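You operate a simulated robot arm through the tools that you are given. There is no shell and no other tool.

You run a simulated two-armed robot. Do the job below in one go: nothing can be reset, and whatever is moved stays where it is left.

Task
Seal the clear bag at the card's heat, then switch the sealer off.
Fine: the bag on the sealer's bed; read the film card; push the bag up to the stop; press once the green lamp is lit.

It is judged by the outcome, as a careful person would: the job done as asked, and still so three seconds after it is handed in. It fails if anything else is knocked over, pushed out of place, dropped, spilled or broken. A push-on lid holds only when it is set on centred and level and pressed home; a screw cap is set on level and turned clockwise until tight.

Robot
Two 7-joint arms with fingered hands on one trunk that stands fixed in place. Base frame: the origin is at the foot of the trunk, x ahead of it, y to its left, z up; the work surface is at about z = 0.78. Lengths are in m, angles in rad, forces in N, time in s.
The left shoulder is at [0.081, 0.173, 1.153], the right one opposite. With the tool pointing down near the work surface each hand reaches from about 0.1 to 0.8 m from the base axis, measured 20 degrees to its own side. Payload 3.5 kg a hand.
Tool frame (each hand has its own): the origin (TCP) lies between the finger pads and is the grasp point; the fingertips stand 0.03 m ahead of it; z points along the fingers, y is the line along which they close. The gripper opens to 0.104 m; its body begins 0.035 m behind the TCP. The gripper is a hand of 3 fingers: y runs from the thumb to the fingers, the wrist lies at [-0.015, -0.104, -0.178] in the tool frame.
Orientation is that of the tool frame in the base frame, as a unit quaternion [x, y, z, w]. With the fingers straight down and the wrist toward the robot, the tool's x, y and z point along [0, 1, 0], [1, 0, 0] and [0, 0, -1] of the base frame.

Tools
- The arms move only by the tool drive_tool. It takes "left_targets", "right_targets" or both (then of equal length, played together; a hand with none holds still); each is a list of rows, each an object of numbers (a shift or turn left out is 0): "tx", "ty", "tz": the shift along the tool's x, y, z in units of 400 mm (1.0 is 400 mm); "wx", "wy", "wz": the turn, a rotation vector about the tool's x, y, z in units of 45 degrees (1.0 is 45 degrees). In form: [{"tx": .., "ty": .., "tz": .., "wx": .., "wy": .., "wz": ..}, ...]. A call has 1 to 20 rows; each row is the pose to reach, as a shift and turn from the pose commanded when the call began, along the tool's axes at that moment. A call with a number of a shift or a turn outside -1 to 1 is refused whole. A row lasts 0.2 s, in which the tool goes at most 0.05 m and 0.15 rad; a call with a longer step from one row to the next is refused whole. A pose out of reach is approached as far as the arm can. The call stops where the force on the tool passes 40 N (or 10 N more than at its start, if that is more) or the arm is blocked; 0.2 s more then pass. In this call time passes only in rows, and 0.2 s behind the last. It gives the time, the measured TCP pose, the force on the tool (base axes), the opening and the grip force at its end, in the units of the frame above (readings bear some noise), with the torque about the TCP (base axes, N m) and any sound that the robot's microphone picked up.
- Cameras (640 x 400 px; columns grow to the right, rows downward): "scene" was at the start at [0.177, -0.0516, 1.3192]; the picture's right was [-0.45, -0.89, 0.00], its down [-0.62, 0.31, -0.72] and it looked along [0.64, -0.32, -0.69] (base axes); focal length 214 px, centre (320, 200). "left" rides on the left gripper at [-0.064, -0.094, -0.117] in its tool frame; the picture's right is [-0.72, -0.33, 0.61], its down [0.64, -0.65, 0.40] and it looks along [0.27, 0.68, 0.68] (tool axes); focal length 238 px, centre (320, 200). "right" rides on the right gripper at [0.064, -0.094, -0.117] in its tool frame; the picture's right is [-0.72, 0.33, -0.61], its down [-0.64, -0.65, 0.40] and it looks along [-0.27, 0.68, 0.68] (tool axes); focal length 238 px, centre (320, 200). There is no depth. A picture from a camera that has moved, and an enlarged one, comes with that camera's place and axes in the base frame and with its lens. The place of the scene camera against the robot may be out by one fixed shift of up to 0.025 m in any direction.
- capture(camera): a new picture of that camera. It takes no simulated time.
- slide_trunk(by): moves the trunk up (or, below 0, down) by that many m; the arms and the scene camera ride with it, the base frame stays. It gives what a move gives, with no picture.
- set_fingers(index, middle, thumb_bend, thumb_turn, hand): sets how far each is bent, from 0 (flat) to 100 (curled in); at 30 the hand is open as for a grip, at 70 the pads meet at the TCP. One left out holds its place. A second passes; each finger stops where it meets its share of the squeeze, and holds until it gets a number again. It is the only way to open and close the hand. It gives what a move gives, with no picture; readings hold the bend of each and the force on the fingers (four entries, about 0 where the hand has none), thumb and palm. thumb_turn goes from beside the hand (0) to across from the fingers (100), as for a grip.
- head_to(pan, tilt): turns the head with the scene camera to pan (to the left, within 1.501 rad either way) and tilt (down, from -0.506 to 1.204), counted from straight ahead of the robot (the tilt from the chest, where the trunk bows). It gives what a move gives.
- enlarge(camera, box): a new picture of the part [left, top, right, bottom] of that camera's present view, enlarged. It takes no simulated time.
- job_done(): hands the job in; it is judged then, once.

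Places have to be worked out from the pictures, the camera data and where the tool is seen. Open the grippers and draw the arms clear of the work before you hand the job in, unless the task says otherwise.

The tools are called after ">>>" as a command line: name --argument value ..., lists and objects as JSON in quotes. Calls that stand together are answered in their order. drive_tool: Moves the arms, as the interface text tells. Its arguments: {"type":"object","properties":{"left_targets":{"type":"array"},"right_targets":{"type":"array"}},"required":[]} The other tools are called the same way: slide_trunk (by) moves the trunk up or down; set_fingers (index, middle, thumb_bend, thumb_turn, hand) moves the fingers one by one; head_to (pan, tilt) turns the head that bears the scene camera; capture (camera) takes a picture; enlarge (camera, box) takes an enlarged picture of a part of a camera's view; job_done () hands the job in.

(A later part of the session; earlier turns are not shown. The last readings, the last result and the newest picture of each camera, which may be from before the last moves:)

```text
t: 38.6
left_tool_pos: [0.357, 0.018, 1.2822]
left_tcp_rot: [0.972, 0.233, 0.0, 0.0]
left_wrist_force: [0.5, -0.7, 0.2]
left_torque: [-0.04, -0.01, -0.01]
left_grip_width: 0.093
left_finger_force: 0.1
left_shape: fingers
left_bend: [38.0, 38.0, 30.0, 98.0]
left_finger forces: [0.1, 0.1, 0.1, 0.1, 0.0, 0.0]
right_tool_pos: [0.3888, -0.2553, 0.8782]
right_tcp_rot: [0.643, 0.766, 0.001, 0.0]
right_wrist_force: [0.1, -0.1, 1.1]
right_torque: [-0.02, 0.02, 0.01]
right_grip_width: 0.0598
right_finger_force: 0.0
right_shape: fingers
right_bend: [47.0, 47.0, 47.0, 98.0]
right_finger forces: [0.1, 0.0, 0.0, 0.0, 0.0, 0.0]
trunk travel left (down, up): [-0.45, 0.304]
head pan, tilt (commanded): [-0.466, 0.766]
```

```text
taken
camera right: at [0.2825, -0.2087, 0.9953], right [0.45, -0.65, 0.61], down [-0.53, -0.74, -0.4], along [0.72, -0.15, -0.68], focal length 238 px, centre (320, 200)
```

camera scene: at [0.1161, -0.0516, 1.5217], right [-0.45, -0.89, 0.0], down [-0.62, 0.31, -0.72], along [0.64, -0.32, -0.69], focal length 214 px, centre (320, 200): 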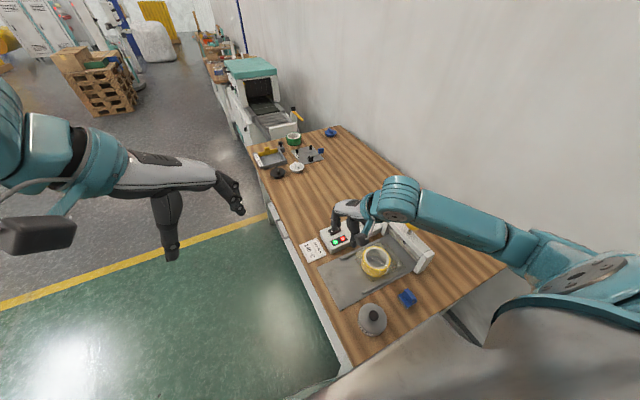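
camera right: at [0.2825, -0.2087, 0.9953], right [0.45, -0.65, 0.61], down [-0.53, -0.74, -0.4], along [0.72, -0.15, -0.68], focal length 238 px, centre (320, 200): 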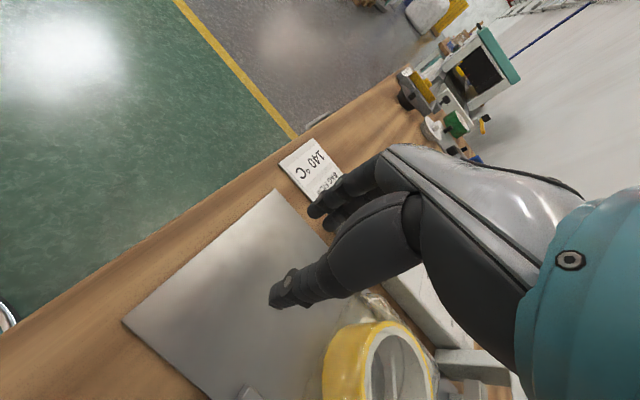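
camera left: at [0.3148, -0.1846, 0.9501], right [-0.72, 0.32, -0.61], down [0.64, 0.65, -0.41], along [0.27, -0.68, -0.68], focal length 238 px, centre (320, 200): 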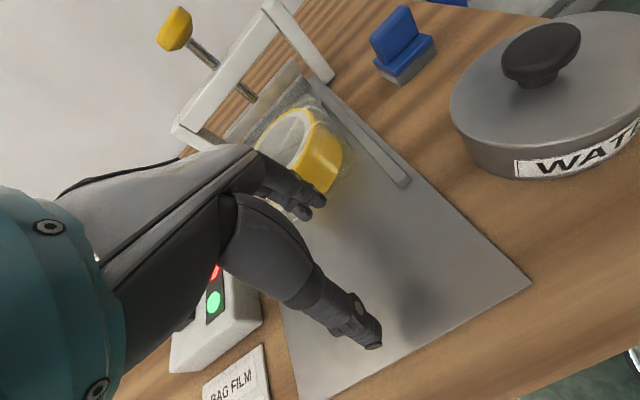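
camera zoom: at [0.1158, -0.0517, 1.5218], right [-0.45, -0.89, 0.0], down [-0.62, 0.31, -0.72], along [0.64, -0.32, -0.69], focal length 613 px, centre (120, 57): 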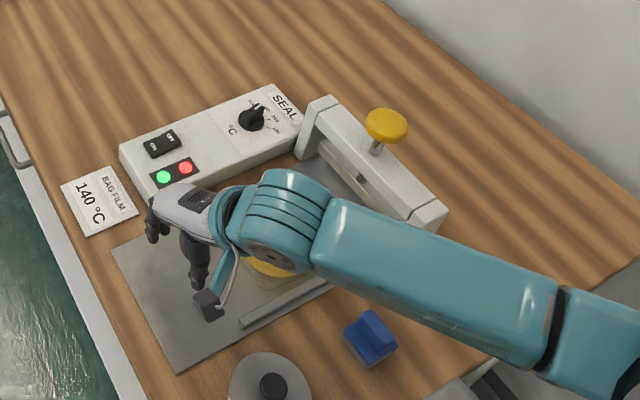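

It now reaches without complaint. I'll shift to x 0.372 and lower to TCP z about 0.836.

>>> drive_tool --right_targets '[{"tx": 0.0034, "ty": -0.02, "tz": 0.03}, {"tx": 0.0068, "ty": -0.0394, "tz": 0.06}, {"tx": 0.0068, "ty": -0.0394, "tz": 0.085}, {"tx": 0.0068, "ty": -0.0394, "tz": 0.105}]'

>>> enlarge --camera "scene" --box '[330, 200, 450, 310]'

>>> capture --camera "right"

```text
t: 39.6
left_tool_pos: [0.3573, 0.0172, 1.2846]
left_tcp_rot: [0.972, 0.235, 0.0, 0.0]
left_wrist_force: [0.1, 0.2, -1.1]
left_torque: [-0.02, 0.0, -0.01]
left_grip_width: 0.0932
left_finger_force: 0.1
left_shape: fingers
left_bend: [38.0, 38.0, 30.0, 98.0]
left_finger forces: [0.0, 0.1, 0.1, 0.0, 0.1, 0.0]
right_tool_pos: [0.3712, -0.2561, 0.8362]
right_tcp_rot: [0.643, 0.766, 0.0, 0.0]
right_wrist_force: [-0.4, -0.7, -0.3]
right_torque: [-0.04, -0.04, 0.01]
right_grip_width: 0.0598
right_finger_force: 0.1
right_shape: fingers
right_bend: [47.0, 47.0, 47.0, 98.0]
right_finger forces: [0.0, 0.0, 0.1, 0.0, 0.0, 0.0]
trunk travel left (down, up): [-0.45, 0.304]
head pan, tilt (commanded): [-0.466, 0.766]
```

```text
3.64 times, centred on (390, 255) of scene
camera zoom: at [0.1158, -0.0516, 1.5218], right [-0.45, -0.89, 0.0], down [-0.62, 0.31, -0.72], along [0.64, -0.32, -0.69], focal length 780 px, centre (66, 0)
```

zoom: 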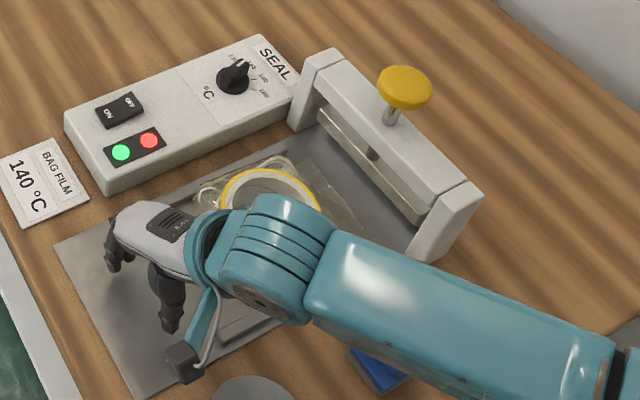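

```text
taken
camera right: at [0.2664, -0.2088, 0.9541], right [0.45, -0.65, 0.61], down [-0.53, -0.74, -0.4], along [0.72, -0.15, -0.68], focal length 238 px, centre (320, 200)
```

right: 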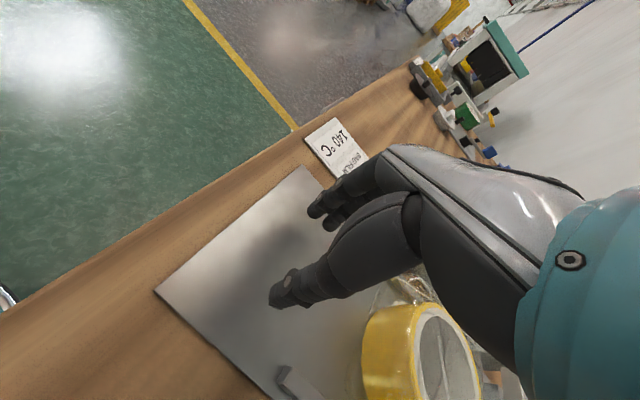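

The pusher is in place behind the bag. I'll advance 50 mm along -y slowly and check from the scene and left cameras.

>>> drive_tool --right_targets '[{"tx": -0.0246, "ty": -0.0043}, {"tx": -0.0493, "ty": -0.0085}, {"tx": -0.0739, "ty": -0.0128}, {"tx": -0.0985, "ty": -0.017}, {"tx": -0.1231, "ty": -0.0213}]'

>>> enlarge --camera "scene" --box '[330, 200, 450, 310]'

>>> capture --camera "left"

>>> capture --camera "right"

```text
t: 40.8
left_tool_pos: [0.3568, 0.0181, 1.283]
left_tcp_rot: [0.972, 0.234, 0.0, 0.0]
left_wrist_force: [0.1, -0.3, 0.3]
left_torque: [-0.03, -0.04, -0.05]
left_grip_width: 0.093
left_finger_force: 0.1
left_shape: fingers
left_bend: [38.0, 38.0, 30.0, 98.0]
left_finger forces: [0.0, 0.0, 0.0, 0.0, 0.0, 0.1]
right_tool_pos: [0.3715, -0.3047, 0.8341]
right_tcp_rot: [0.644, 0.765, 0.0, 0.0]
right_wrist_force: [-0.4, 0.1, -0.2]
right_torque: [-0.01, -0.03, -0.01]
right_grip_width: 0.0596
right_finger_force: 0.1
right_shape: fingers
right_bend: [47.0, 47.0, 47.0, 98.0]
right_finger forces: [0.0, 0.0, 0.0, 0.0, 0.0, 0.0]
trunk travel left (down, up): [-0.45, 0.304]
head pan, tilt (commanded): [-0.466, 0.766]
```

```text
3.64 times, centred on (390, 255) of scene
camera zoom: at [0.1158, -0.0518, 1.5218], right [-0.45, -0.89, 0.0], down [-0.62, 0.31, -0.72], along [0.64, -0.32, -0.69], focal length 780 px, centre (66, 0)
```

zoom: 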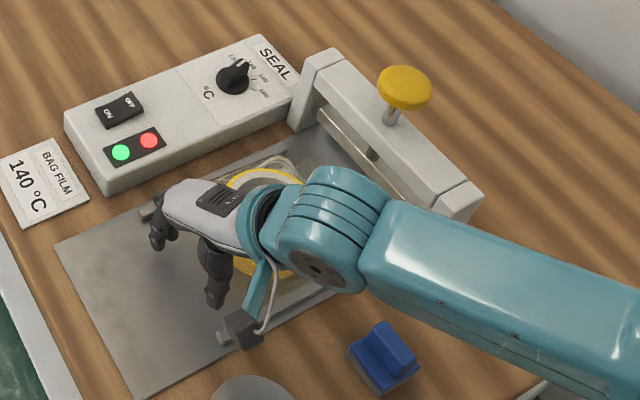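

```text
taken
camera left: at [0.2586, 0.0724, 1.4], right [-0.79, -0.04, -0.61], down [0.27, 0.87, -0.4], along [0.55, -0.49, -0.68], focal length 238 px, centre (320, 200)
```

left: 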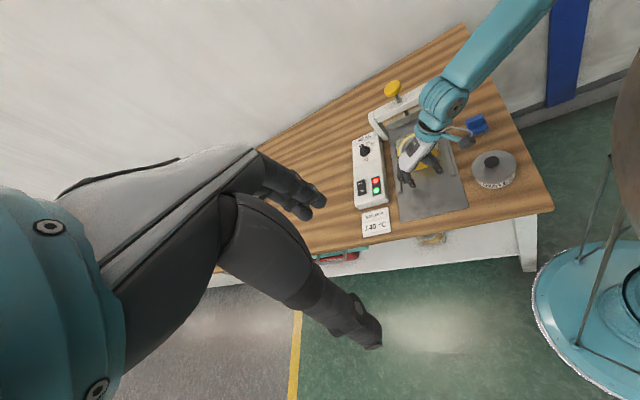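

```text
taken
camera right: at [0.2669, -0.2587, 0.9538], right [0.45, -0.65, 0.61], down [-0.53, -0.74, -0.4], along [0.72, -0.15, -0.68], focal length 238 px, centre (320, 200)
```

right: 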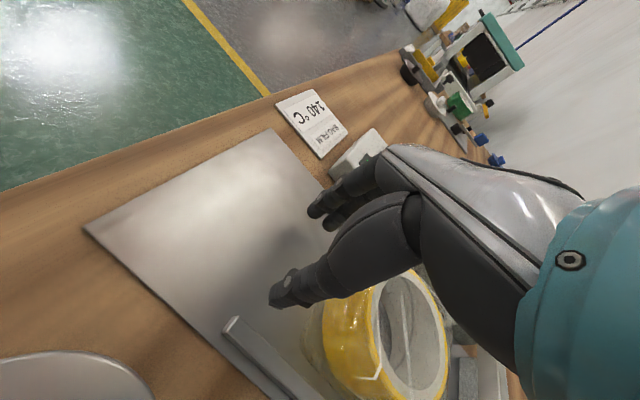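

I'll zoom the left camera on the sealer to see the bag and hand.

>>> enlarge --camera "left" --box '[350, 70, 480, 220]'

>>> enlarge --camera "right" --box '[220, 220, 480, 400]'

```text
2.67 times, centred on (415, 145) of left
camera zoom: at [0.2586, 0.0724, 1.4], right [-0.79, -0.04, -0.61], down [0.27, 0.87, -0.4], along [0.55, -0.49, -0.68], focal length 636 px, centre (67, 347)
```

zoom: 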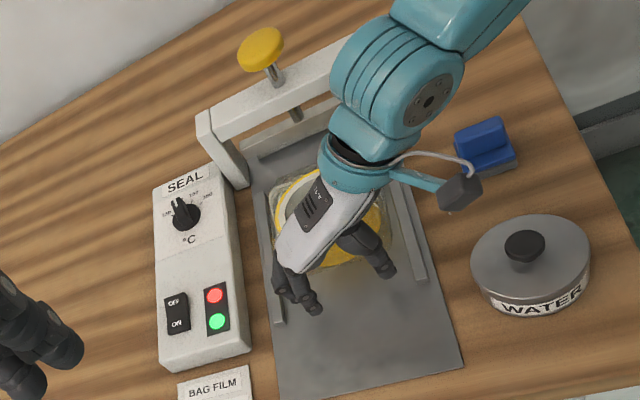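

```text
2.22 times, centred on (350, 310) of right
camera zoom: at [0.2669, -0.2587, 0.9538], right [0.45, -0.65, 0.61], down [-0.53, -0.74, -0.4], along [0.72, -0.15, -0.68], focal length 530 px, centre (253, -44)
```

zoom: 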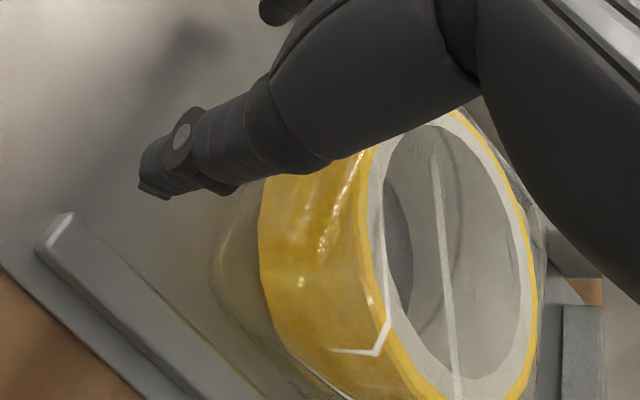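

This left-camera view also shows the dial, so I'll double-check the pointer there.

>>> enlarge --camera "left" --box '[378, 128, 438, 173]'

>>> enlarge --camera "scene" --box '[360, 205, 420, 245]'

```text
8.89 times, centred on (408, 150) of left
camera zoom: at [0.2586, 0.0724, 1.4], right [-0.79, -0.04, -0.61], down [0.27, 0.87, -0.4], along [0.55, -0.49, -0.68], focal length 2119 px, centre (-462, 640)
```

zoom: 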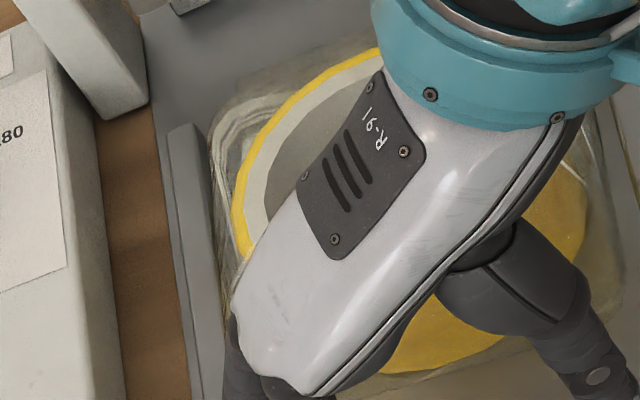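

```text
10.00 times, centred on (390, 225) of scene
camera zoom: at [0.1158, -0.0518, 1.5218], right [-0.45, -0.89, 0.0], down [-0.62, 0.31, -0.72], along [0.64, -0.32, -0.69], focal length 2145 px, centre (-380, -50)
```

zoom: 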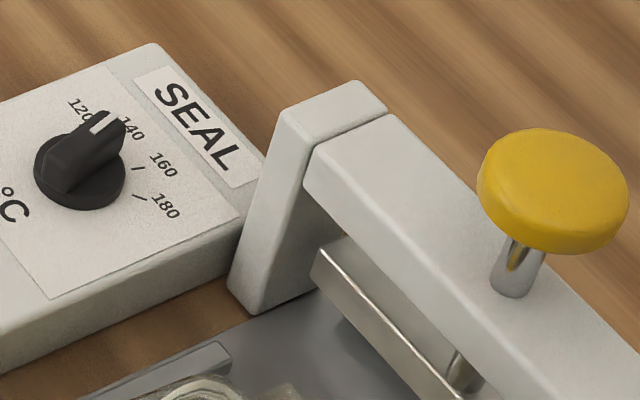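

>>> enlarge --camera "left" --box '[343, 133, 387, 163]'

```text
13.33 times, centred on (365, 148) of left
camera zoom: at [0.2586, 0.0724, 1.4], right [-0.79, -0.04, -0.61], down [0.27, 0.87, -0.4], along [0.55, -0.49, -0.68], focal length 3178 px, centre (-280, 893)
```

zoom: 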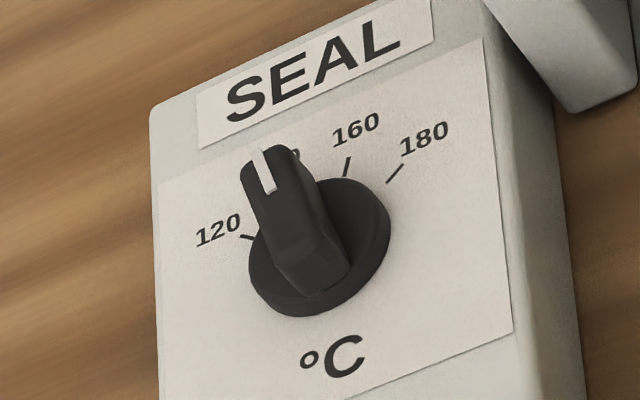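

Fitting the tick positions in this view puts the pointer within about 3° of 140, so the dial is right. I'll now continue the push in 5 mm steps.

>>> drive_tool --right_targets '[{"tx": -0.0123, "ty": -0.0021}, {"tx": -0.0246, "ty": -0.0043}, {"tx": -0.0369, "ty": -0.0064}, {"tx": -0.0493, "ty": -0.0085}]'

>>> enlarge --camera "left" --box '[370, 80, 480, 200]'

>>> enlarge --camera "right" --box '[220, 220, 480, 400]'

```text
t: 41.8
left_tool_pos: [0.3563, 0.0179, 1.2836]
left_tcp_rot: [0.972, 0.235, 0.0, 0.0]
left_wrist_force: [0.4, -0.2, 0.1]
left_torque: [0.01, 0.01, -0.01]
left_grip_width: 0.093
left_finger_force: 0.1
left_shape: fingers
left_bend: [38.0, 38.0, 30.0, 98.0]
left_finger forces: [0.0, 0.1, 0.1, 0.0, 0.1, 0.0]
right_tool_pos: [0.3722, -0.3267, 0.8357]
right_tcp_rot: [0.644, 0.765, 0.0, 0.0]
right_wrist_force: [-0.2, 0.3, 0.5]
right_torque: [-0.04, 0.04, -0.01]
right_grip_width: 0.0593
right_finger_force: 0.2
right_shape: fingers
right_bend: [47.0, 47.0, 47.0, 98.0]
right_finger forces: [0.1, 0.0, 0.1, 0.1, 0.1, 0.0]
trunk travel left (down, up): [-0.45, 0.304]
head pan, tilt (commanded): [-0.466, 0.766]
```

```text
3.33 times, centred on (425, 140) of left
camera zoom: at [0.2586, 0.0725, 1.4], right [-0.79, -0.04, -0.61], down [0.27, 0.87, -0.4], along [0.55, -0.49, -0.68], focal length 794 px, centre (-30, 400)
```

zoom: 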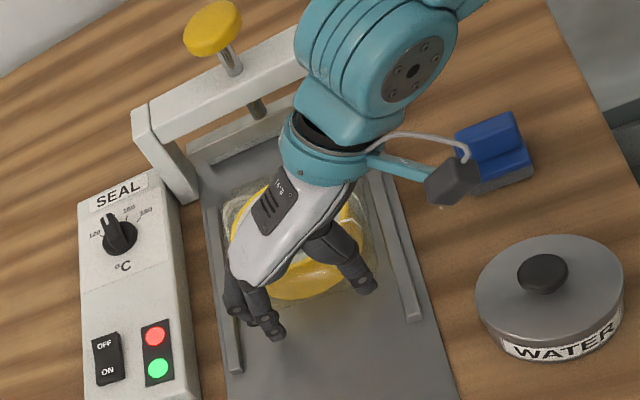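

```text
2.22 times, centred on (350, 310) of right
camera zoom: at [0.2667, -0.2786, 0.9536], right [0.45, -0.65, 0.61], down [-0.53, -0.74, -0.4], along [0.72, -0.15, -0.68], focal length 530 px, centre (253, -44)
```

zoom: 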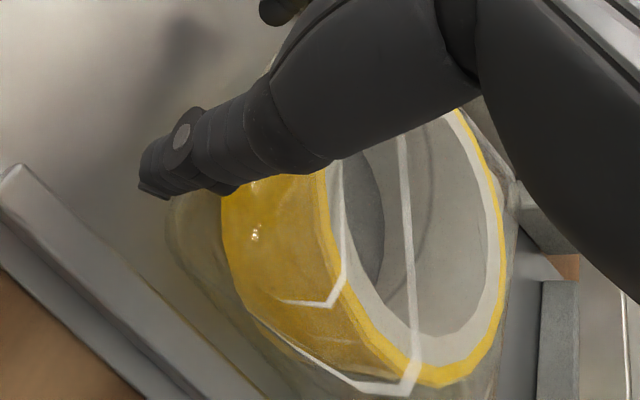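

The thumb is just reaching the film with no force yet. I'll advance 15 mm more.

>>> drive_tool --right_targets '[{"tx": -0.0123, "ty": -0.0021}, {"tx": -0.0246, "ty": -0.0043}, {"tx": -0.0369, "ty": -0.0064}]'

>>> enlarge --camera "left" --box '[370, 80, 480, 200]'

>>> enlarge --camera "scene" --box '[350, 200, 450, 280]'

>>> enlarge --camera "right" --box '[220, 220, 480, 400]'

```text
t: 42.6
left_tool_pos: [0.3583, 0.0183, 1.2839]
left_tcp_rot: [0.972, 0.234, 0.0, 0.0]
left_wrist_force: [0.3, 0.4, -1.1]
left_torque: [-0.01, 0.01, 0.0]
left_grip_width: 0.0933
left_finger_force: 0.0
left_shape: fingers
left_bend: [38.0, 38.0, 30.0, 98.0]
left_finger forces: [0.0, 0.1, 0.1, 0.0, 0.0, 0.0]
right_tool_pos: [0.3713, -0.3413, 0.8369]
right_tcp_rot: [0.644, 0.765, 0.0, 0.0]
right_wrist_force: [0.5, 0.1, 0.1]
right_torque: [0.01, 0.02, 0.0]
right_grip_width: 0.0597
right_finger_force: 0.3
right_shape: fingers
right_bend: [47.0, 47.0, 47.0, 97.0]
right_finger forces: [0.0, 0.1, 0.0, 0.0, 0.4, 0.0]
trunk travel left (down, up): [-0.45, 0.304]
head pan, tilt (commanded): [-0.466, 0.766]
```

```text
3.33 times, centred on (425, 140) of left
camera zoom: at [0.2586, 0.0724, 1.4], right [-0.79, -0.04, -0.61], down [0.27, 0.87, -0.4], along [0.55, -0.49, -0.68], focal length 794 px, centre (-30, 400)
```

zoom: 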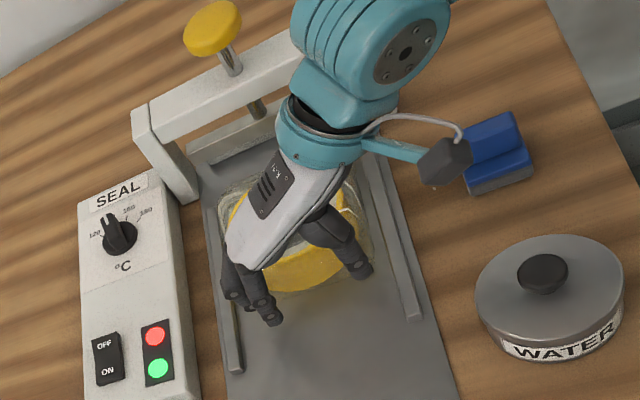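

```text
5.00 times, centred on (400, 240) of scene
camera zoom: at [0.1158, -0.0517, 1.5218], right [-0.45, -0.89, 0.0], down [-0.62, 0.31, -0.72], along [0.64, -0.32, -0.69], focal length 1072 px, centre (-80, 0)
```

zoom: 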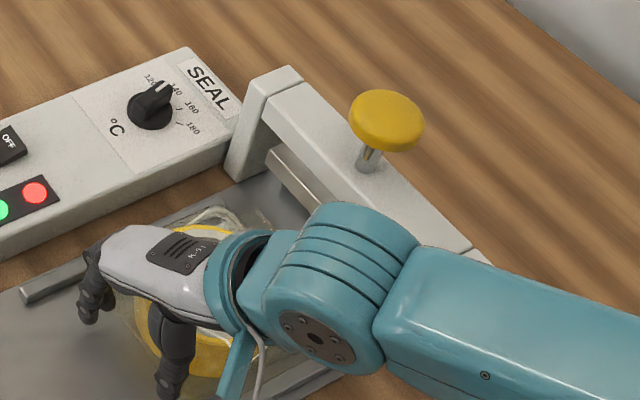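

```text
2.22 times, centred on (350, 310) of right
camera zoom: at [0.2668, -0.2939, 0.9541], right [0.44, -0.65, 0.61], down [-0.53, -0.74, -0.4], along [0.72, -0.15, -0.68], focal length 530 px, centre (253, -44)
```

zoom: 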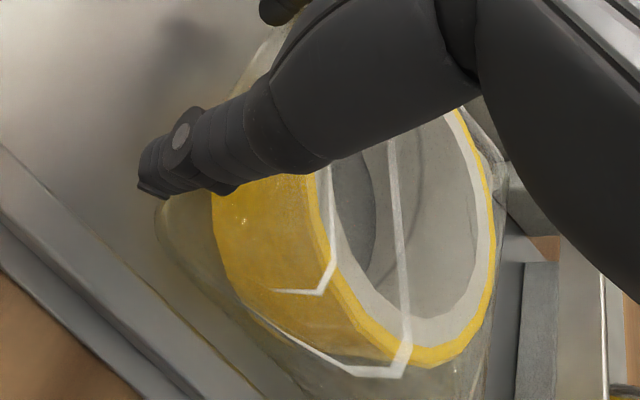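

The thumb touches at 0.4 N and the bag is moving. I'll push another 10 mm and compare the views.

>>> drive_tool --right_targets '[{"tx": -0.0123, "ty": -0.0021}, {"tx": -0.0246, "ty": -0.0043}]'

>>> enlarge --camera "left" --box '[370, 80, 480, 200]'

>>> enlarge --camera "right" --box '[220, 220, 480, 400]'

```text
t: 43.2
left_tool_pos: [0.3588, 0.0178, 1.2834]
left_tcp_rot: [0.972, 0.234, -0.001, 0.0]
left_wrist_force: [0.0, -0.6, -0.2]
left_torque: [0.0, 0.01, -0.01]
left_grip_width: 0.0931
left_finger_force: 0.1
left_shape: fingers
left_bend: [38.0, 38.0, 30.0, 98.0]
left_finger forces: [0.0, 0.0, 0.0, 0.1, 0.0, 0.0]
right_tool_pos: [0.3711, -0.3501, 0.8368]
right_tcp_rot: [0.643, 0.766, -0.001, -0.001]
right_wrist_force: [-0.2, -0.1, -1.3]
right_torque: [-0.02, -0.02, 0.02]
right_grip_width: 0.0592
right_finger_force: 0.4
right_shape: fingers
right_bend: [47.0, 47.0, 47.0, 97.0]
right_finger forces: [0.0, 0.3, 0.0, 0.0, 0.2, 0.0]
trunk travel left (down, up): [-0.45, 0.304]
head pan, tilt (commanded): [-0.466, 0.766]
```

```text
3.33 times, centred on (425, 140) of left
camera zoom: at [0.2586, 0.0726, 1.4], right [-0.79, -0.04, -0.61], down [0.27, 0.87, -0.4], along [0.55, -0.49, -0.68], focal length 794 px, centre (-30, 400)
```

zoom: 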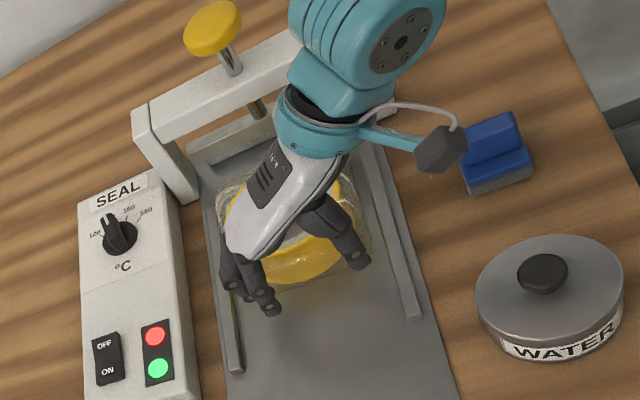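

```text
2.22 times, centred on (350, 310) of right
camera zoom: at [0.2667, -0.3036, 0.9544], right [0.45, -0.65, 0.61], down [-0.53, -0.74, -0.4], along [0.72, -0.15, -0.68], focal length 530 px, centre (253, -44)
```

zoom: 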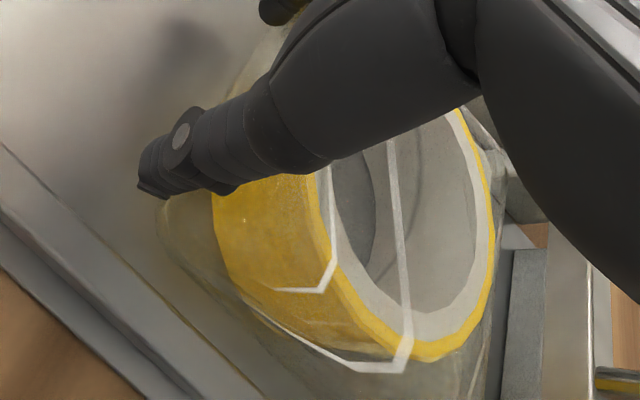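

Both the finger and thumb now push evenly at about 0.3 N. I'll continue in 5 mm steps and watch for the force to rise at the stop.

>>> drive_tool --right_targets '[{"tx": -0.0123, "ty": -0.0021}, {"tx": -0.0246, "ty": -0.0043}]'

>>> enlarge --camera "left" --box '[370, 80, 480, 200]'

>>> enlarge --camera "right" --box '[220, 220, 480, 400]'

```text
t: 43.8
left_tool_pos: [0.359, 0.017, 1.2831]
left_tcp_rot: [0.972, 0.235, 0.0, 0.0]
left_wrist_force: [0.4, 1.0, -0.2]
left_torque: [0.01, -0.02, 0.01]
left_grip_width: 0.0931
left_finger_force: 0.1
left_shape: fingers
left_bend: [38.0, 38.0, 30.0, 98.0]
left_finger forces: [0.1, 0.0, 0.0, 0.0, 0.0, 0.0]
right_tool_pos: [0.3718, -0.36, 0.8356]
right_tcp_rot: [0.644, 0.765, 0.0, -0.001]
right_wrist_force: [-0.4, 0.7, 0.6]
right_torque: [-0.01, -0.03, 0.02]
right_grip_width: 0.0595
right_finger_force: 0.3
right_shape: fingers
right_bend: [47.0, 47.0, 47.0, 97.0]
right_finger forces: [0.1, 0.2, 0.0, 0.1, 0.1, 0.1]
trunk travel left (down, up): [-0.45, 0.304]
head pan, tilt (commanded): [-0.466, 0.766]
```

```text
3.33 times, centred on (425, 140) of left
camera zoom: at [0.2586, 0.0726, 1.4], right [-0.79, -0.04, -0.61], down [0.27, 0.87, -0.4], along [0.55, -0.49, -0.68], focal length 794 px, centre (-30, 400)
```

zoom: 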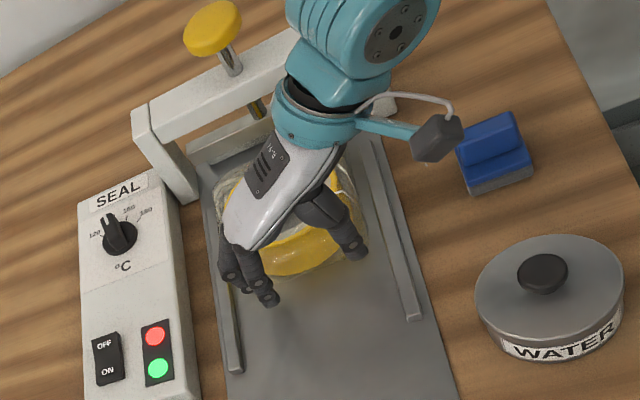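

```text
2.22 times, centred on (350, 310) of right
camera zoom: at [0.267, -0.3135, 0.9541], right [0.45, -0.65, 0.61], down [-0.53, -0.74, -0.4], along [0.72, -0.15, -0.68], focal length 530 px, centre (253, -44)
```

zoom: 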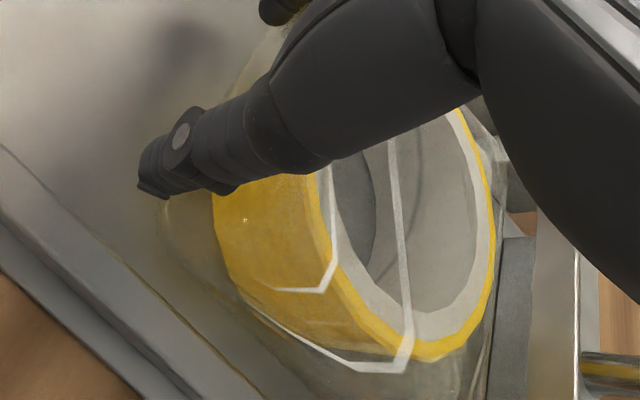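

No resistance yet. The roll centre is about y -0.427 and the bag front about -0.53, under the bar. I'll push 10 mm more.

>>> drive_tool --right_targets '[{"tx": -0.0123, "ty": -0.0021}, {"tx": -0.0246, "ty": -0.0043}]'

>>> enlarge --camera "left" --box '[370, 80, 480, 200]'

>>> enlarge --camera "right" --box '[220, 220, 480, 400]'

```text
t: 44.4
left_tool_pos: [0.3578, 0.018, 1.2832]
left_tcp_rot: [0.972, 0.234, 0.0, 0.0]
left_wrist_force: [0.6, 0.3, 0.1]
left_torque: [0.0, 0.01, 0.03]
left_grip_width: 0.0932
left_finger_force: 0.1
left_shape: fingers
left_bend: [38.0, 38.0, 30.0, 98.0]
left_finger forces: [0.0, 0.0, 0.0, 0.1, 0.0, 0.1]
right_tool_pos: [0.372, -0.3702, 0.8359]
right_tcp_rot: [0.644, 0.765, 0.001, 0.0]
right_wrist_force: [0.4, -0.3, 0.1]
right_torque: [0.03, 0.01, 0.02]
right_grip_width: 0.0594
right_finger_force: 0.5
right_shape: fingers
right_bend: [47.0, 47.0, 47.0, 97.0]
right_finger forces: [0.0, 0.2, 0.0, 0.1, 0.2, 0.0]
trunk travel left (down, up): [-0.45, 0.304]
head pan, tilt (commanded): [-0.466, 0.766]
```

```text
3.33 times, centred on (425, 140) of left
camera zoom: at [0.2586, 0.0725, 1.4], right [-0.79, -0.04, -0.61], down [0.27, 0.87, -0.4], along [0.55, -0.49, -0.68], focal length 794 px, centre (-30, 400)
```

zoom: 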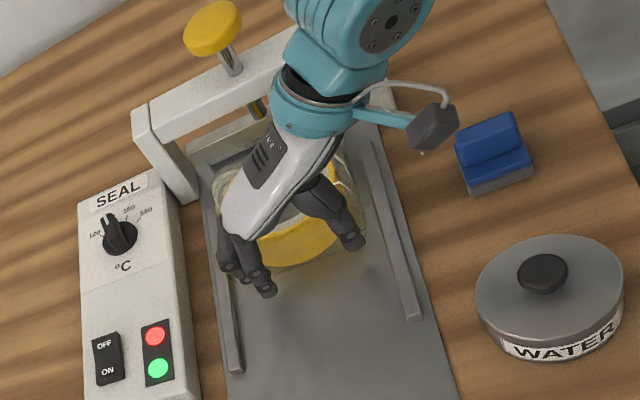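

```text
2.22 times, centred on (350, 310) of right
camera zoom: at [0.267, -0.3236, 0.9541], right [0.44, -0.65, 0.61], down [-0.53, -0.74, -0.4], along [0.72, -0.15, -0.68], focal length 530 px, centre (253, -44)
```

zoom: 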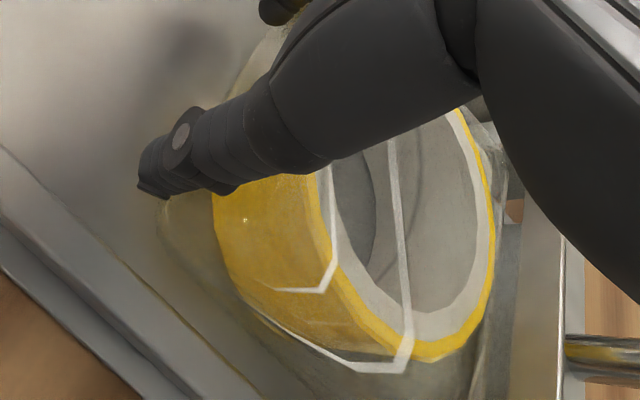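

Still no resistance. I'll look closely at the bar and bag front from the scene and left cameras before going on.

>>> enlarge --camera "scene" --box '[370, 205, 430, 255]'

>>> enlarge --camera "left" --box '[375, 90, 455, 150]'

>>> enlarge --camera "right" --box '[380, 260, 560, 400]'

```text
8.00 times, centred on (400, 230) of scene
camera zoom: at [0.1159, -0.0516, 1.5218], right [-0.45, -0.89, 0.0], down [-0.62, 0.31, -0.72], along [0.64, -0.32, -0.69], focal length 1716 px, centre (-320, -40)
```

zoom: 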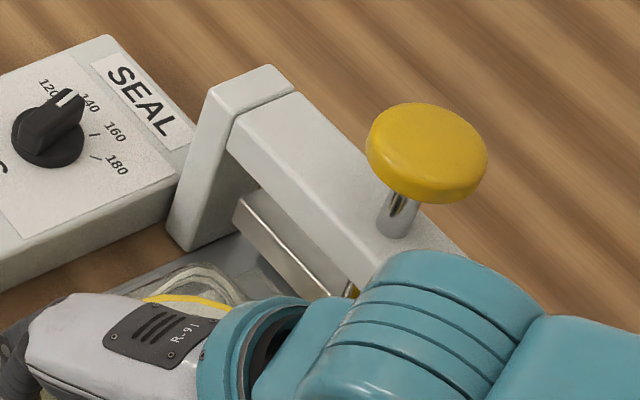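

```text
6.67 times, centred on (415, 120) of left
camera zoom: at [0.2586, 0.0725, 1.4], right [-0.79, -0.04, -0.61], down [0.27, 0.87, -0.4], along [0.55, -0.49, -0.68], focal length 1589 px, centre (-313, 733)
```

zoom: 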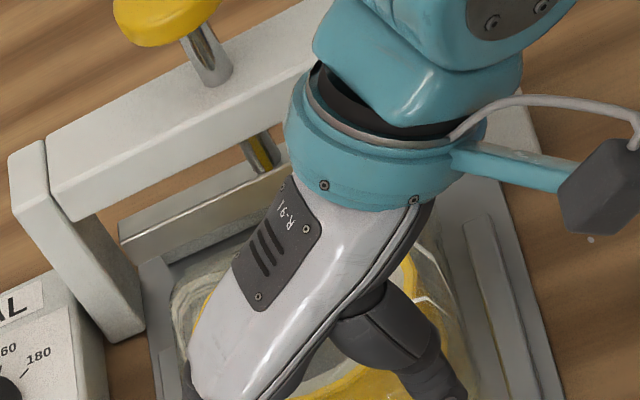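

```text
2.86 times, centred on (470, 330) of right
camera zoom: at [0.267, -0.3236, 0.9541], right [0.44, -0.65, 0.61], down [-0.53, -0.74, -0.4], along [0.72, -0.15, -0.68], focal length 681 px, centre (-109, -171)
```

zoom: 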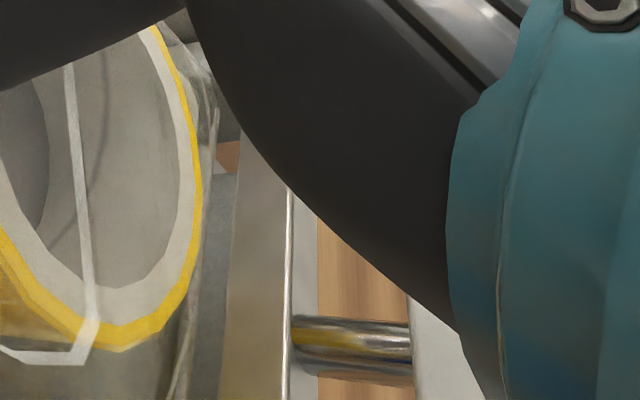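

The roll's front is near y -0.488 and the bar's front face near -0.52, so there is still about 30 mm between them. I'll push on in 4 mm steps, watching force and gap.

>>> drive_tool --right_targets '[{"tx": -0.01, "ty": -0.0017}, {"tx": -0.02, "ty": -0.0034}]'

>>> enlarge --camera "right" --box '[220, 220, 560, 400]'

```text
t: 45.0
left_tool_pos: [0.3575, 0.0173, 1.2838]
left_tcp_rot: [0.972, 0.234, 0.0, 0.0]
left_wrist_force: [-0.3, -0.1, 0.8]
left_torque: [0.03, 0.01, 0.0]
left_grip_width: 0.0929
left_finger_force: 0.0
left_shape: fingers
left_bend: [38.0, 38.0, 30.0, 98.0]
left_finger forces: [0.0, 0.0, 0.0, 0.1, 0.0, 0.1]
right_tool_pos: [0.3712, -0.3782, 0.8373]
right_tcp_rot: [0.643, 0.766, 0.0, 0.0]
right_wrist_force: [0.2, 0.3, 0.4]
right_torque: [-0.01, -0.02, 0.02]
right_grip_width: 0.0594
right_finger_force: 0.1
right_shape: fingers
right_bend: [47.0, 47.0, 47.0, 97.0]
right_finger forces: [0.0, 0.2, 0.0, 0.0, 0.1, 0.0]
trunk travel left (down, up): [-0.45, 0.304]
head pan, tilt (commanded): [-0.466, 0.766]
```

```text
1.88 times, centred on (390, 310) of right
camera zoom: at [0.2668, -0.3317, 0.954], right [0.45, -0.65, 0.61], down [-0.53, -0.74, -0.4], along [0.72, -0.15, -0.68], focal length 449 px, centre (188, -7)
```

zoom: 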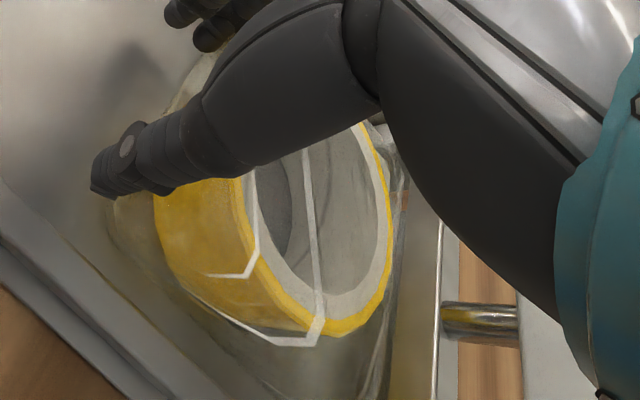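

No resistance yet and the gap to the bar is about 25 mm. I'll advance another 8 mm.

>>> drive_tool --right_targets '[{"tx": -0.01, "ty": -0.0017}, {"tx": -0.02, "ty": -0.0034}]'

>>> enlarge --camera "right" --box '[220, 220, 560, 400]'

>>> enlarge --camera "left" --box '[375, 90, 455, 150]'

```text
t: 45.6
left_tool_pos: [0.3587, 0.0192, 1.2842]
left_tcp_rot: [0.972, 0.235, -0.001, 0.001]
left_wrist_force: [-0.7, -0.5, 0.9]
left_torque: [0.01, 0.01, 0.02]
left_grip_width: 0.0933
left_finger_force: 0.0
left_shape: fingers
left_bend: [38.0, 38.0, 30.0, 98.0]
left_finger forces: [0.0, 0.0, 0.1, 0.1, 0.0, 0.1]
right_tool_pos: [0.3723, -0.3842, 0.837]
right_tcp_rot: [0.643, 0.766, 0.002, -0.001]
right_wrist_force: [1.1, 11.0, 0.7]
right_torque: [0.11, 0.06, 0.02]
right_grip_width: 0.058
right_finger_force: 5.5
right_shape: fingers
right_bend: [47.0, 46.0, 48.0, 96.0]
right_finger forces: [0.0, 5.7, 0.0, 0.1, 5.3, 0.0]
trunk travel left (down, up): [-0.45, 0.304]
head pan, tilt (commanded): [-0.466, 0.766]
```

```text
1.88 times, centred on (390, 310) of right
camera zoom: at [0.2668, -0.3374, 0.9544], right [0.45, -0.65, 0.61], down [-0.53, -0.74, -0.41], along [0.72, -0.14, -0.68], focal length 449 px, centre (188, -7)
```

zoom: 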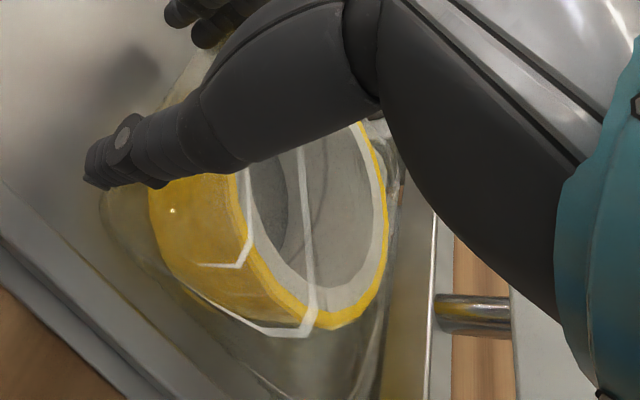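

```text
6.67 times, centred on (415, 120) of left
camera zoom: at [0.2586, 0.074, 1.4], right [-0.79, -0.04, -0.61], down [0.27, 0.87, -0.41], along [0.55, -0.49, -0.68], focal length 1589 px, centre (-313, 733)
```

zoom: 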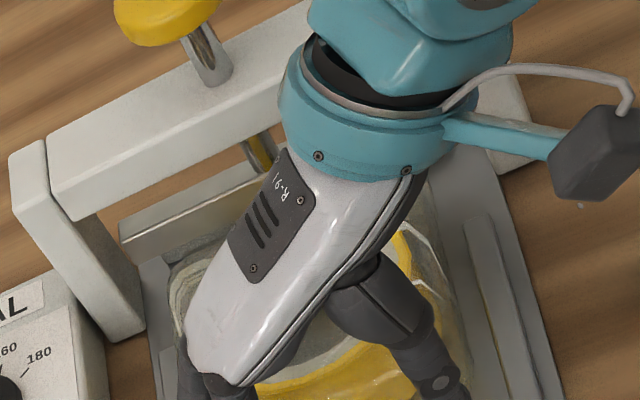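

The force jumped to 11 N, shared evenly by finger (5.7 N) and thumb (5.3 N), so the bag's front is against the stop. I'll back the hand straight off 40 mm, then rise clear.

>>> drive_tool --right_targets '[{"tx": 0.02, "ty": 0.0034}, {"tx": 0.05, "ty": 0.0085}, {"tx": 0.1, "ty": 0.017}, {"tx": 0.1, "ty": 0.017, "tz": -0.1}, {"tx": 0.1, "ty": 0.017, "tz": -0.2}, {"tx": 0.1, "ty": 0.017, "tz": -0.32}, {"tx": 0.1, "ty": 0.017, "tz": -0.44}, {"tx": 0.1, "ty": 0.017, "tz": -0.56}]'

>>> enlarge --camera "scene" --box '[330, 190, 450, 310]'

>>> enlarge --camera "left" --box '[340, 60, 480, 200]'

>>> capture --camera "right"

```text
t: 47.4
left_tool_pos: [0.3582, 0.0173, 1.2833]
left_tcp_rot: [0.972, 0.234, 0.0, -0.001]
left_wrist_force: [0.1, -0.9, -0.8]
left_torque: [0.01, -0.02, -0.02]
left_grip_width: 0.0932
left_finger_force: 0.1
left_shape: fingers
left_bend: [38.0, 38.0, 30.0, 98.0]
left_finger forces: [0.0, 0.0, 0.1, 0.1, 0.0, 0.0]
right_tool_pos: [0.3721, -0.3459, 1.0616]
right_tcp_rot: [0.644, 0.765, 0.0, 0.0]
right_wrist_force: [0.6, -0.4, 0.1]
right_torque: [0.0, 0.0, 0.03]
right_grip_width: 0.0596
right_finger_force: 0.1
right_shape: fingers
right_bend: [47.0, 47.0, 47.0, 97.0]
right_finger forces: [0.0, 0.0, 0.0, 0.0, 0.0, 0.1]
trunk travel left (down, up): [-0.45, 0.304]
head pan, tilt (commanded): [-0.466, 0.766]
```

```text
3.33 times, centred on (390, 250) of scene
camera zoom: at [0.1157, -0.0514, 1.5218], right [-0.45, -0.89, 0.0], down [-0.62, 0.31, -0.72], along [0.64, -0.32, -0.69], focal length 715 px, centre (87, 33)
```

zoom: 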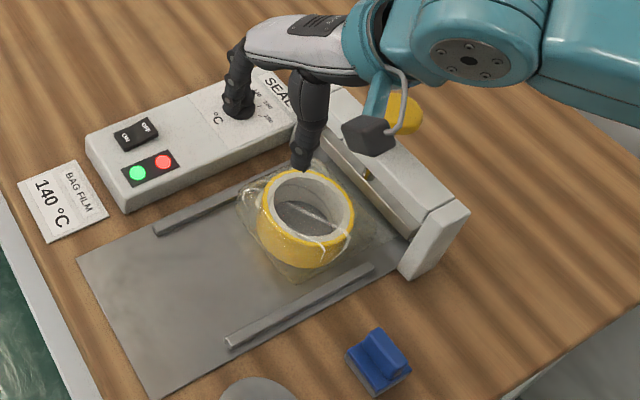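

```text
2.86 times, centred on (410, 130) of left
camera zoom: at [0.2585, 0.0727, 1.4], right [-0.79, -0.04, -0.61], down [0.27, 0.87, -0.4], along [0.55, -0.49, -0.68], focal length 681 px, centre (63, 400)
```

zoom: 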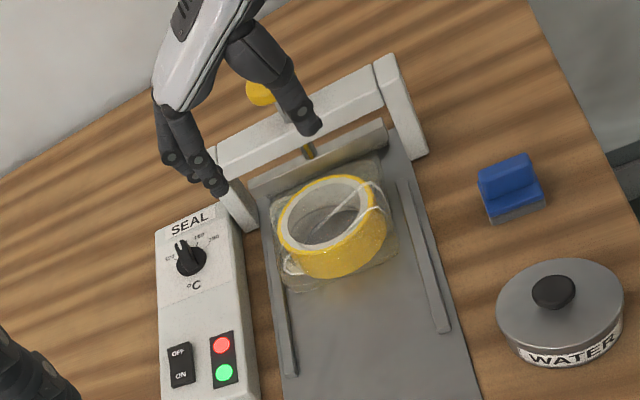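

```text
taken
camera right: at [0.2678, -0.2989, 1.1783], right [0.45, -0.65, 0.61], down [-0.53, -0.74, -0.4], along [0.72, -0.15, -0.68], focal length 238 px, centre (320, 200)
```

right: 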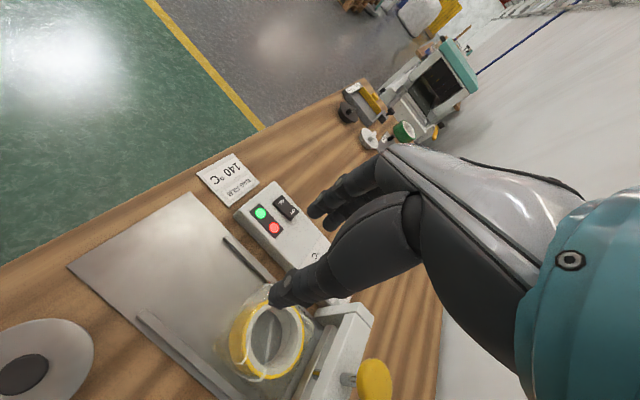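

The bag stays square between the rails with its mouth under the bar, and the green lamp is lit. I'll close the right fingers into a firm point and move above the yellow knob.

>>> set_fingers --hand "right" --index 70 --middle 70 --thumb_bend 70

>>> drive_tool --right_targets '[{"tx": -0.092, "ty": -0.0146, "wz": 0.05}, {"tx": -0.184, "ty": -0.0292, "wz": 0.1}, {"tx": -0.275, "ty": -0.0437, "wz": 0.15}, {"tx": -0.367, "ty": -0.0583, "wz": 0.2}, {"tx": -0.459, "ty": -0.0729, "wz": 0.22}]'

>>> enlarge --camera "scene" --box '[340, 160, 480, 280]'

>>> enlarge --camera "left" --box '[340, 40, 480, 180]'

>>> capture --camera "right"

```text
t: 48.4
left_tool_pos: [0.3578, 0.017, 1.2848]
left_tcp_rot: [0.972, 0.234, 0.0, 0.0]
left_wrist_force: [0.3, -0.4, 0.2]
left_torque: [0.01, -0.01, 0.01]
left_grip_width: 0.0931
left_finger_force: 0.1
left_shape: fingers
left_bend: [38.0, 38.0, 30.0, 98.0]
left_finger forces: [0.1, 0.0, 0.1, 0.0, 0.0, 0.0]
right_tool_pos: [0.3724, -0.3464, 1.0608]
right_tcp_rot: [0.643, 0.766, -0.001, 0.0]
right_wrist_force: [0.0, -1.2, -0.3]
right_torque: [-0.01, 0.02, 0.01]
right_grip_width: 0.0013
right_finger_force: 0.1
right_shape: fingers
right_bend: [70.0, 70.0, 70.0, 97.0]
right_finger forces: [0.0, 0.1, 0.0, 0.0, 0.0, 0.0]
trunk travel left (down, up): [-0.45, 0.304]
head pan, tilt (commanded): [-0.466, 0.766]
```

```text
t: 49.6
left_tool_pos: [0.3578, 0.0178, 1.2825]
left_tcp_rot: [0.972, 0.234, 0.0, 0.0]
left_wrist_force: [0.7, 0.3, 0.4]
left_torque: [-0.01, 0.0, 0.02]
left_grip_width: 0.0931
left_finger_force: 0.1
left_shape: fingers
left_bend: [38.0, 38.0, 30.0, 98.0]
left_finger forces: [0.1, 0.0, 0.0, 0.0, 0.0, 0.2]
right_tool_pos: [0.3752, -0.5318, 1.0591]
right_tcp_rot: [0.707, 0.708, 0.0, 0.0]
right_wrist_force: [0.3, 0.2, 0.2]
right_torque: [0.03, 0.0, 0.01]
right_grip_width: 0.0015
right_finger_force: 0.0
right_shape: fingers
right_bend: [70.0, 70.0, 70.0, 97.0]
right_finger forces: [0.1, 0.1, 0.0, 0.0, 0.0, 0.0]
trunk travel left (down, up): [-0.45, 0.304]
head pan, tilt (commanded): [-0.466, 0.766]
```

```text
3.33 times, centred on (410, 220) of scene
camera zoom: at [0.116, -0.0521, 1.5218], right [-0.45, -0.89, 0.0], down [-0.62, 0.31, -0.72], along [0.64, -0.32, -0.69], focal length 715 px, centre (20, 133)
```

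zoom: 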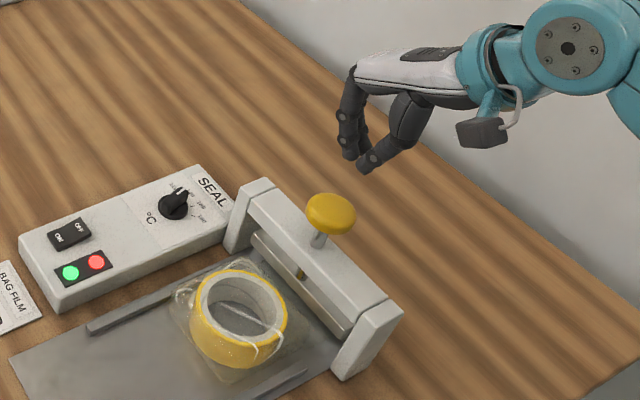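

```text
2.86 times, centred on (410, 110) of left
camera zoom: at [0.2587, 0.072, 1.4], right [-0.79, -0.04, -0.61], down [0.27, 0.87, -0.4], along [0.55, -0.49, -0.68], focal length 681 px, centre (63, 457)
```

zoom: 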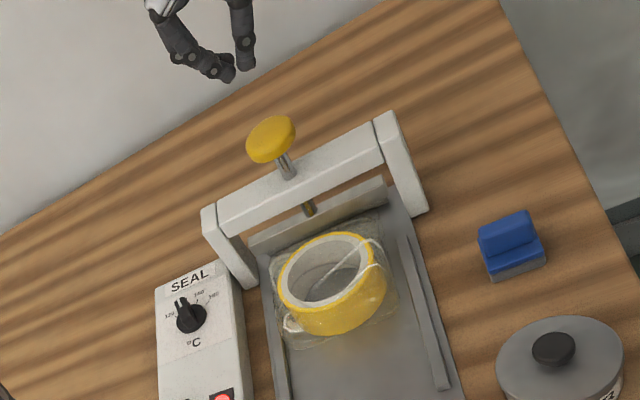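

```text
taken
camera right: at [0.2793, -0.4679, 1.1781], right [0.33, -0.72, 0.61], down [-0.65, -0.64, -0.4], along [0.68, -0.27, -0.68], focal length 238 px, centre (320, 200)
```

right: 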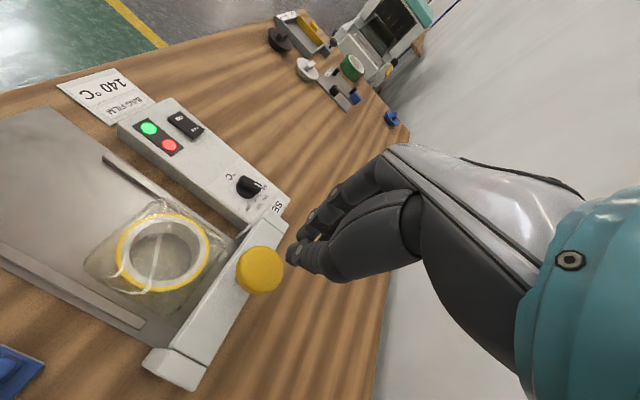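

The closed fingertips hang directly over the knob, which I place at (0.375,-0.531) with its top about z 0.957. The green lamp is still lit. I'll descend to first contact.

>>> drive_tool --right_targets '[{"tz": 0.07}, {"tz": 0.13}, {"tz": 0.16}, {"tz": 0.17}]'

>>> enlarge --camera "scene" --box '[360, 180, 460, 270]'

>>> enlarge --camera "left" --box '[350, 60, 450, 160]'

```text
t: 50.6
left_tool_pos: [0.3575, 0.0178, 1.2836]
left_tcp_rot: [0.972, 0.234, 0.0, 0.0]
left_wrist_force: [0.5, -0.4, -0.6]
left_torque: [0.01, 0.0, 0.02]
left_grip_width: 0.093
left_finger_force: 0.0
left_shape: fingers
left_bend: [38.0, 38.0, 30.0, 98.0]
left_finger forces: [0.0, 0.1, 0.1, 0.0, 0.0, 0.0]
right_tool_pos: [0.3737, -0.5323, 0.9915]
right_tcp_rot: [0.707, 0.707, 0.0, 0.0]
right_wrist_force: [-0.1, -0.6, -0.9]
right_torque: [-0.02, 0.02, 0.0]
right_grip_width: 0.0013
right_finger_force: 0.0
right_shape: fingers
right_bend: [70.0, 70.0, 70.0, 97.0]
right_finger forces: [0.0, 0.1, 0.0, 0.0, 0.1, 0.0]
trunk travel left (down, up): [-0.45, 0.304]
head pan, tilt (commanded): [-0.466, 0.766]
```

```text
4.44 times, centred on (410, 225) of scene
camera zoom: at [0.1158, -0.0516, 1.5218], right [-0.45, -0.89, 0.0], down [-0.62, 0.31, -0.72], along [0.64, -0.32, -0.69], focal length 953 px, centre (-80, 89)
```

zoom: 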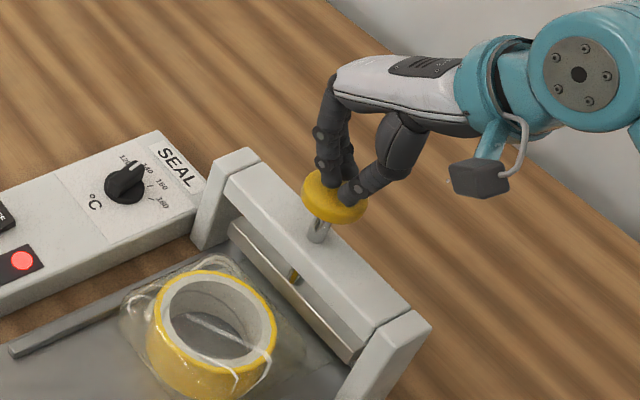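

```text
4.00 times, centred on (400, 110) of left
camera zoom: at [0.2586, 0.0726, 1.4], right [-0.79, -0.04, -0.61], down [0.27, 0.87, -0.4], along [0.55, -0.49, -0.68], focal length 953 px, centre (0, 560)
```

zoom: 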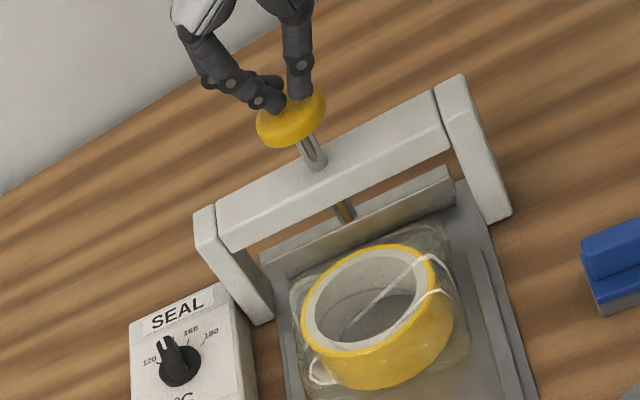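

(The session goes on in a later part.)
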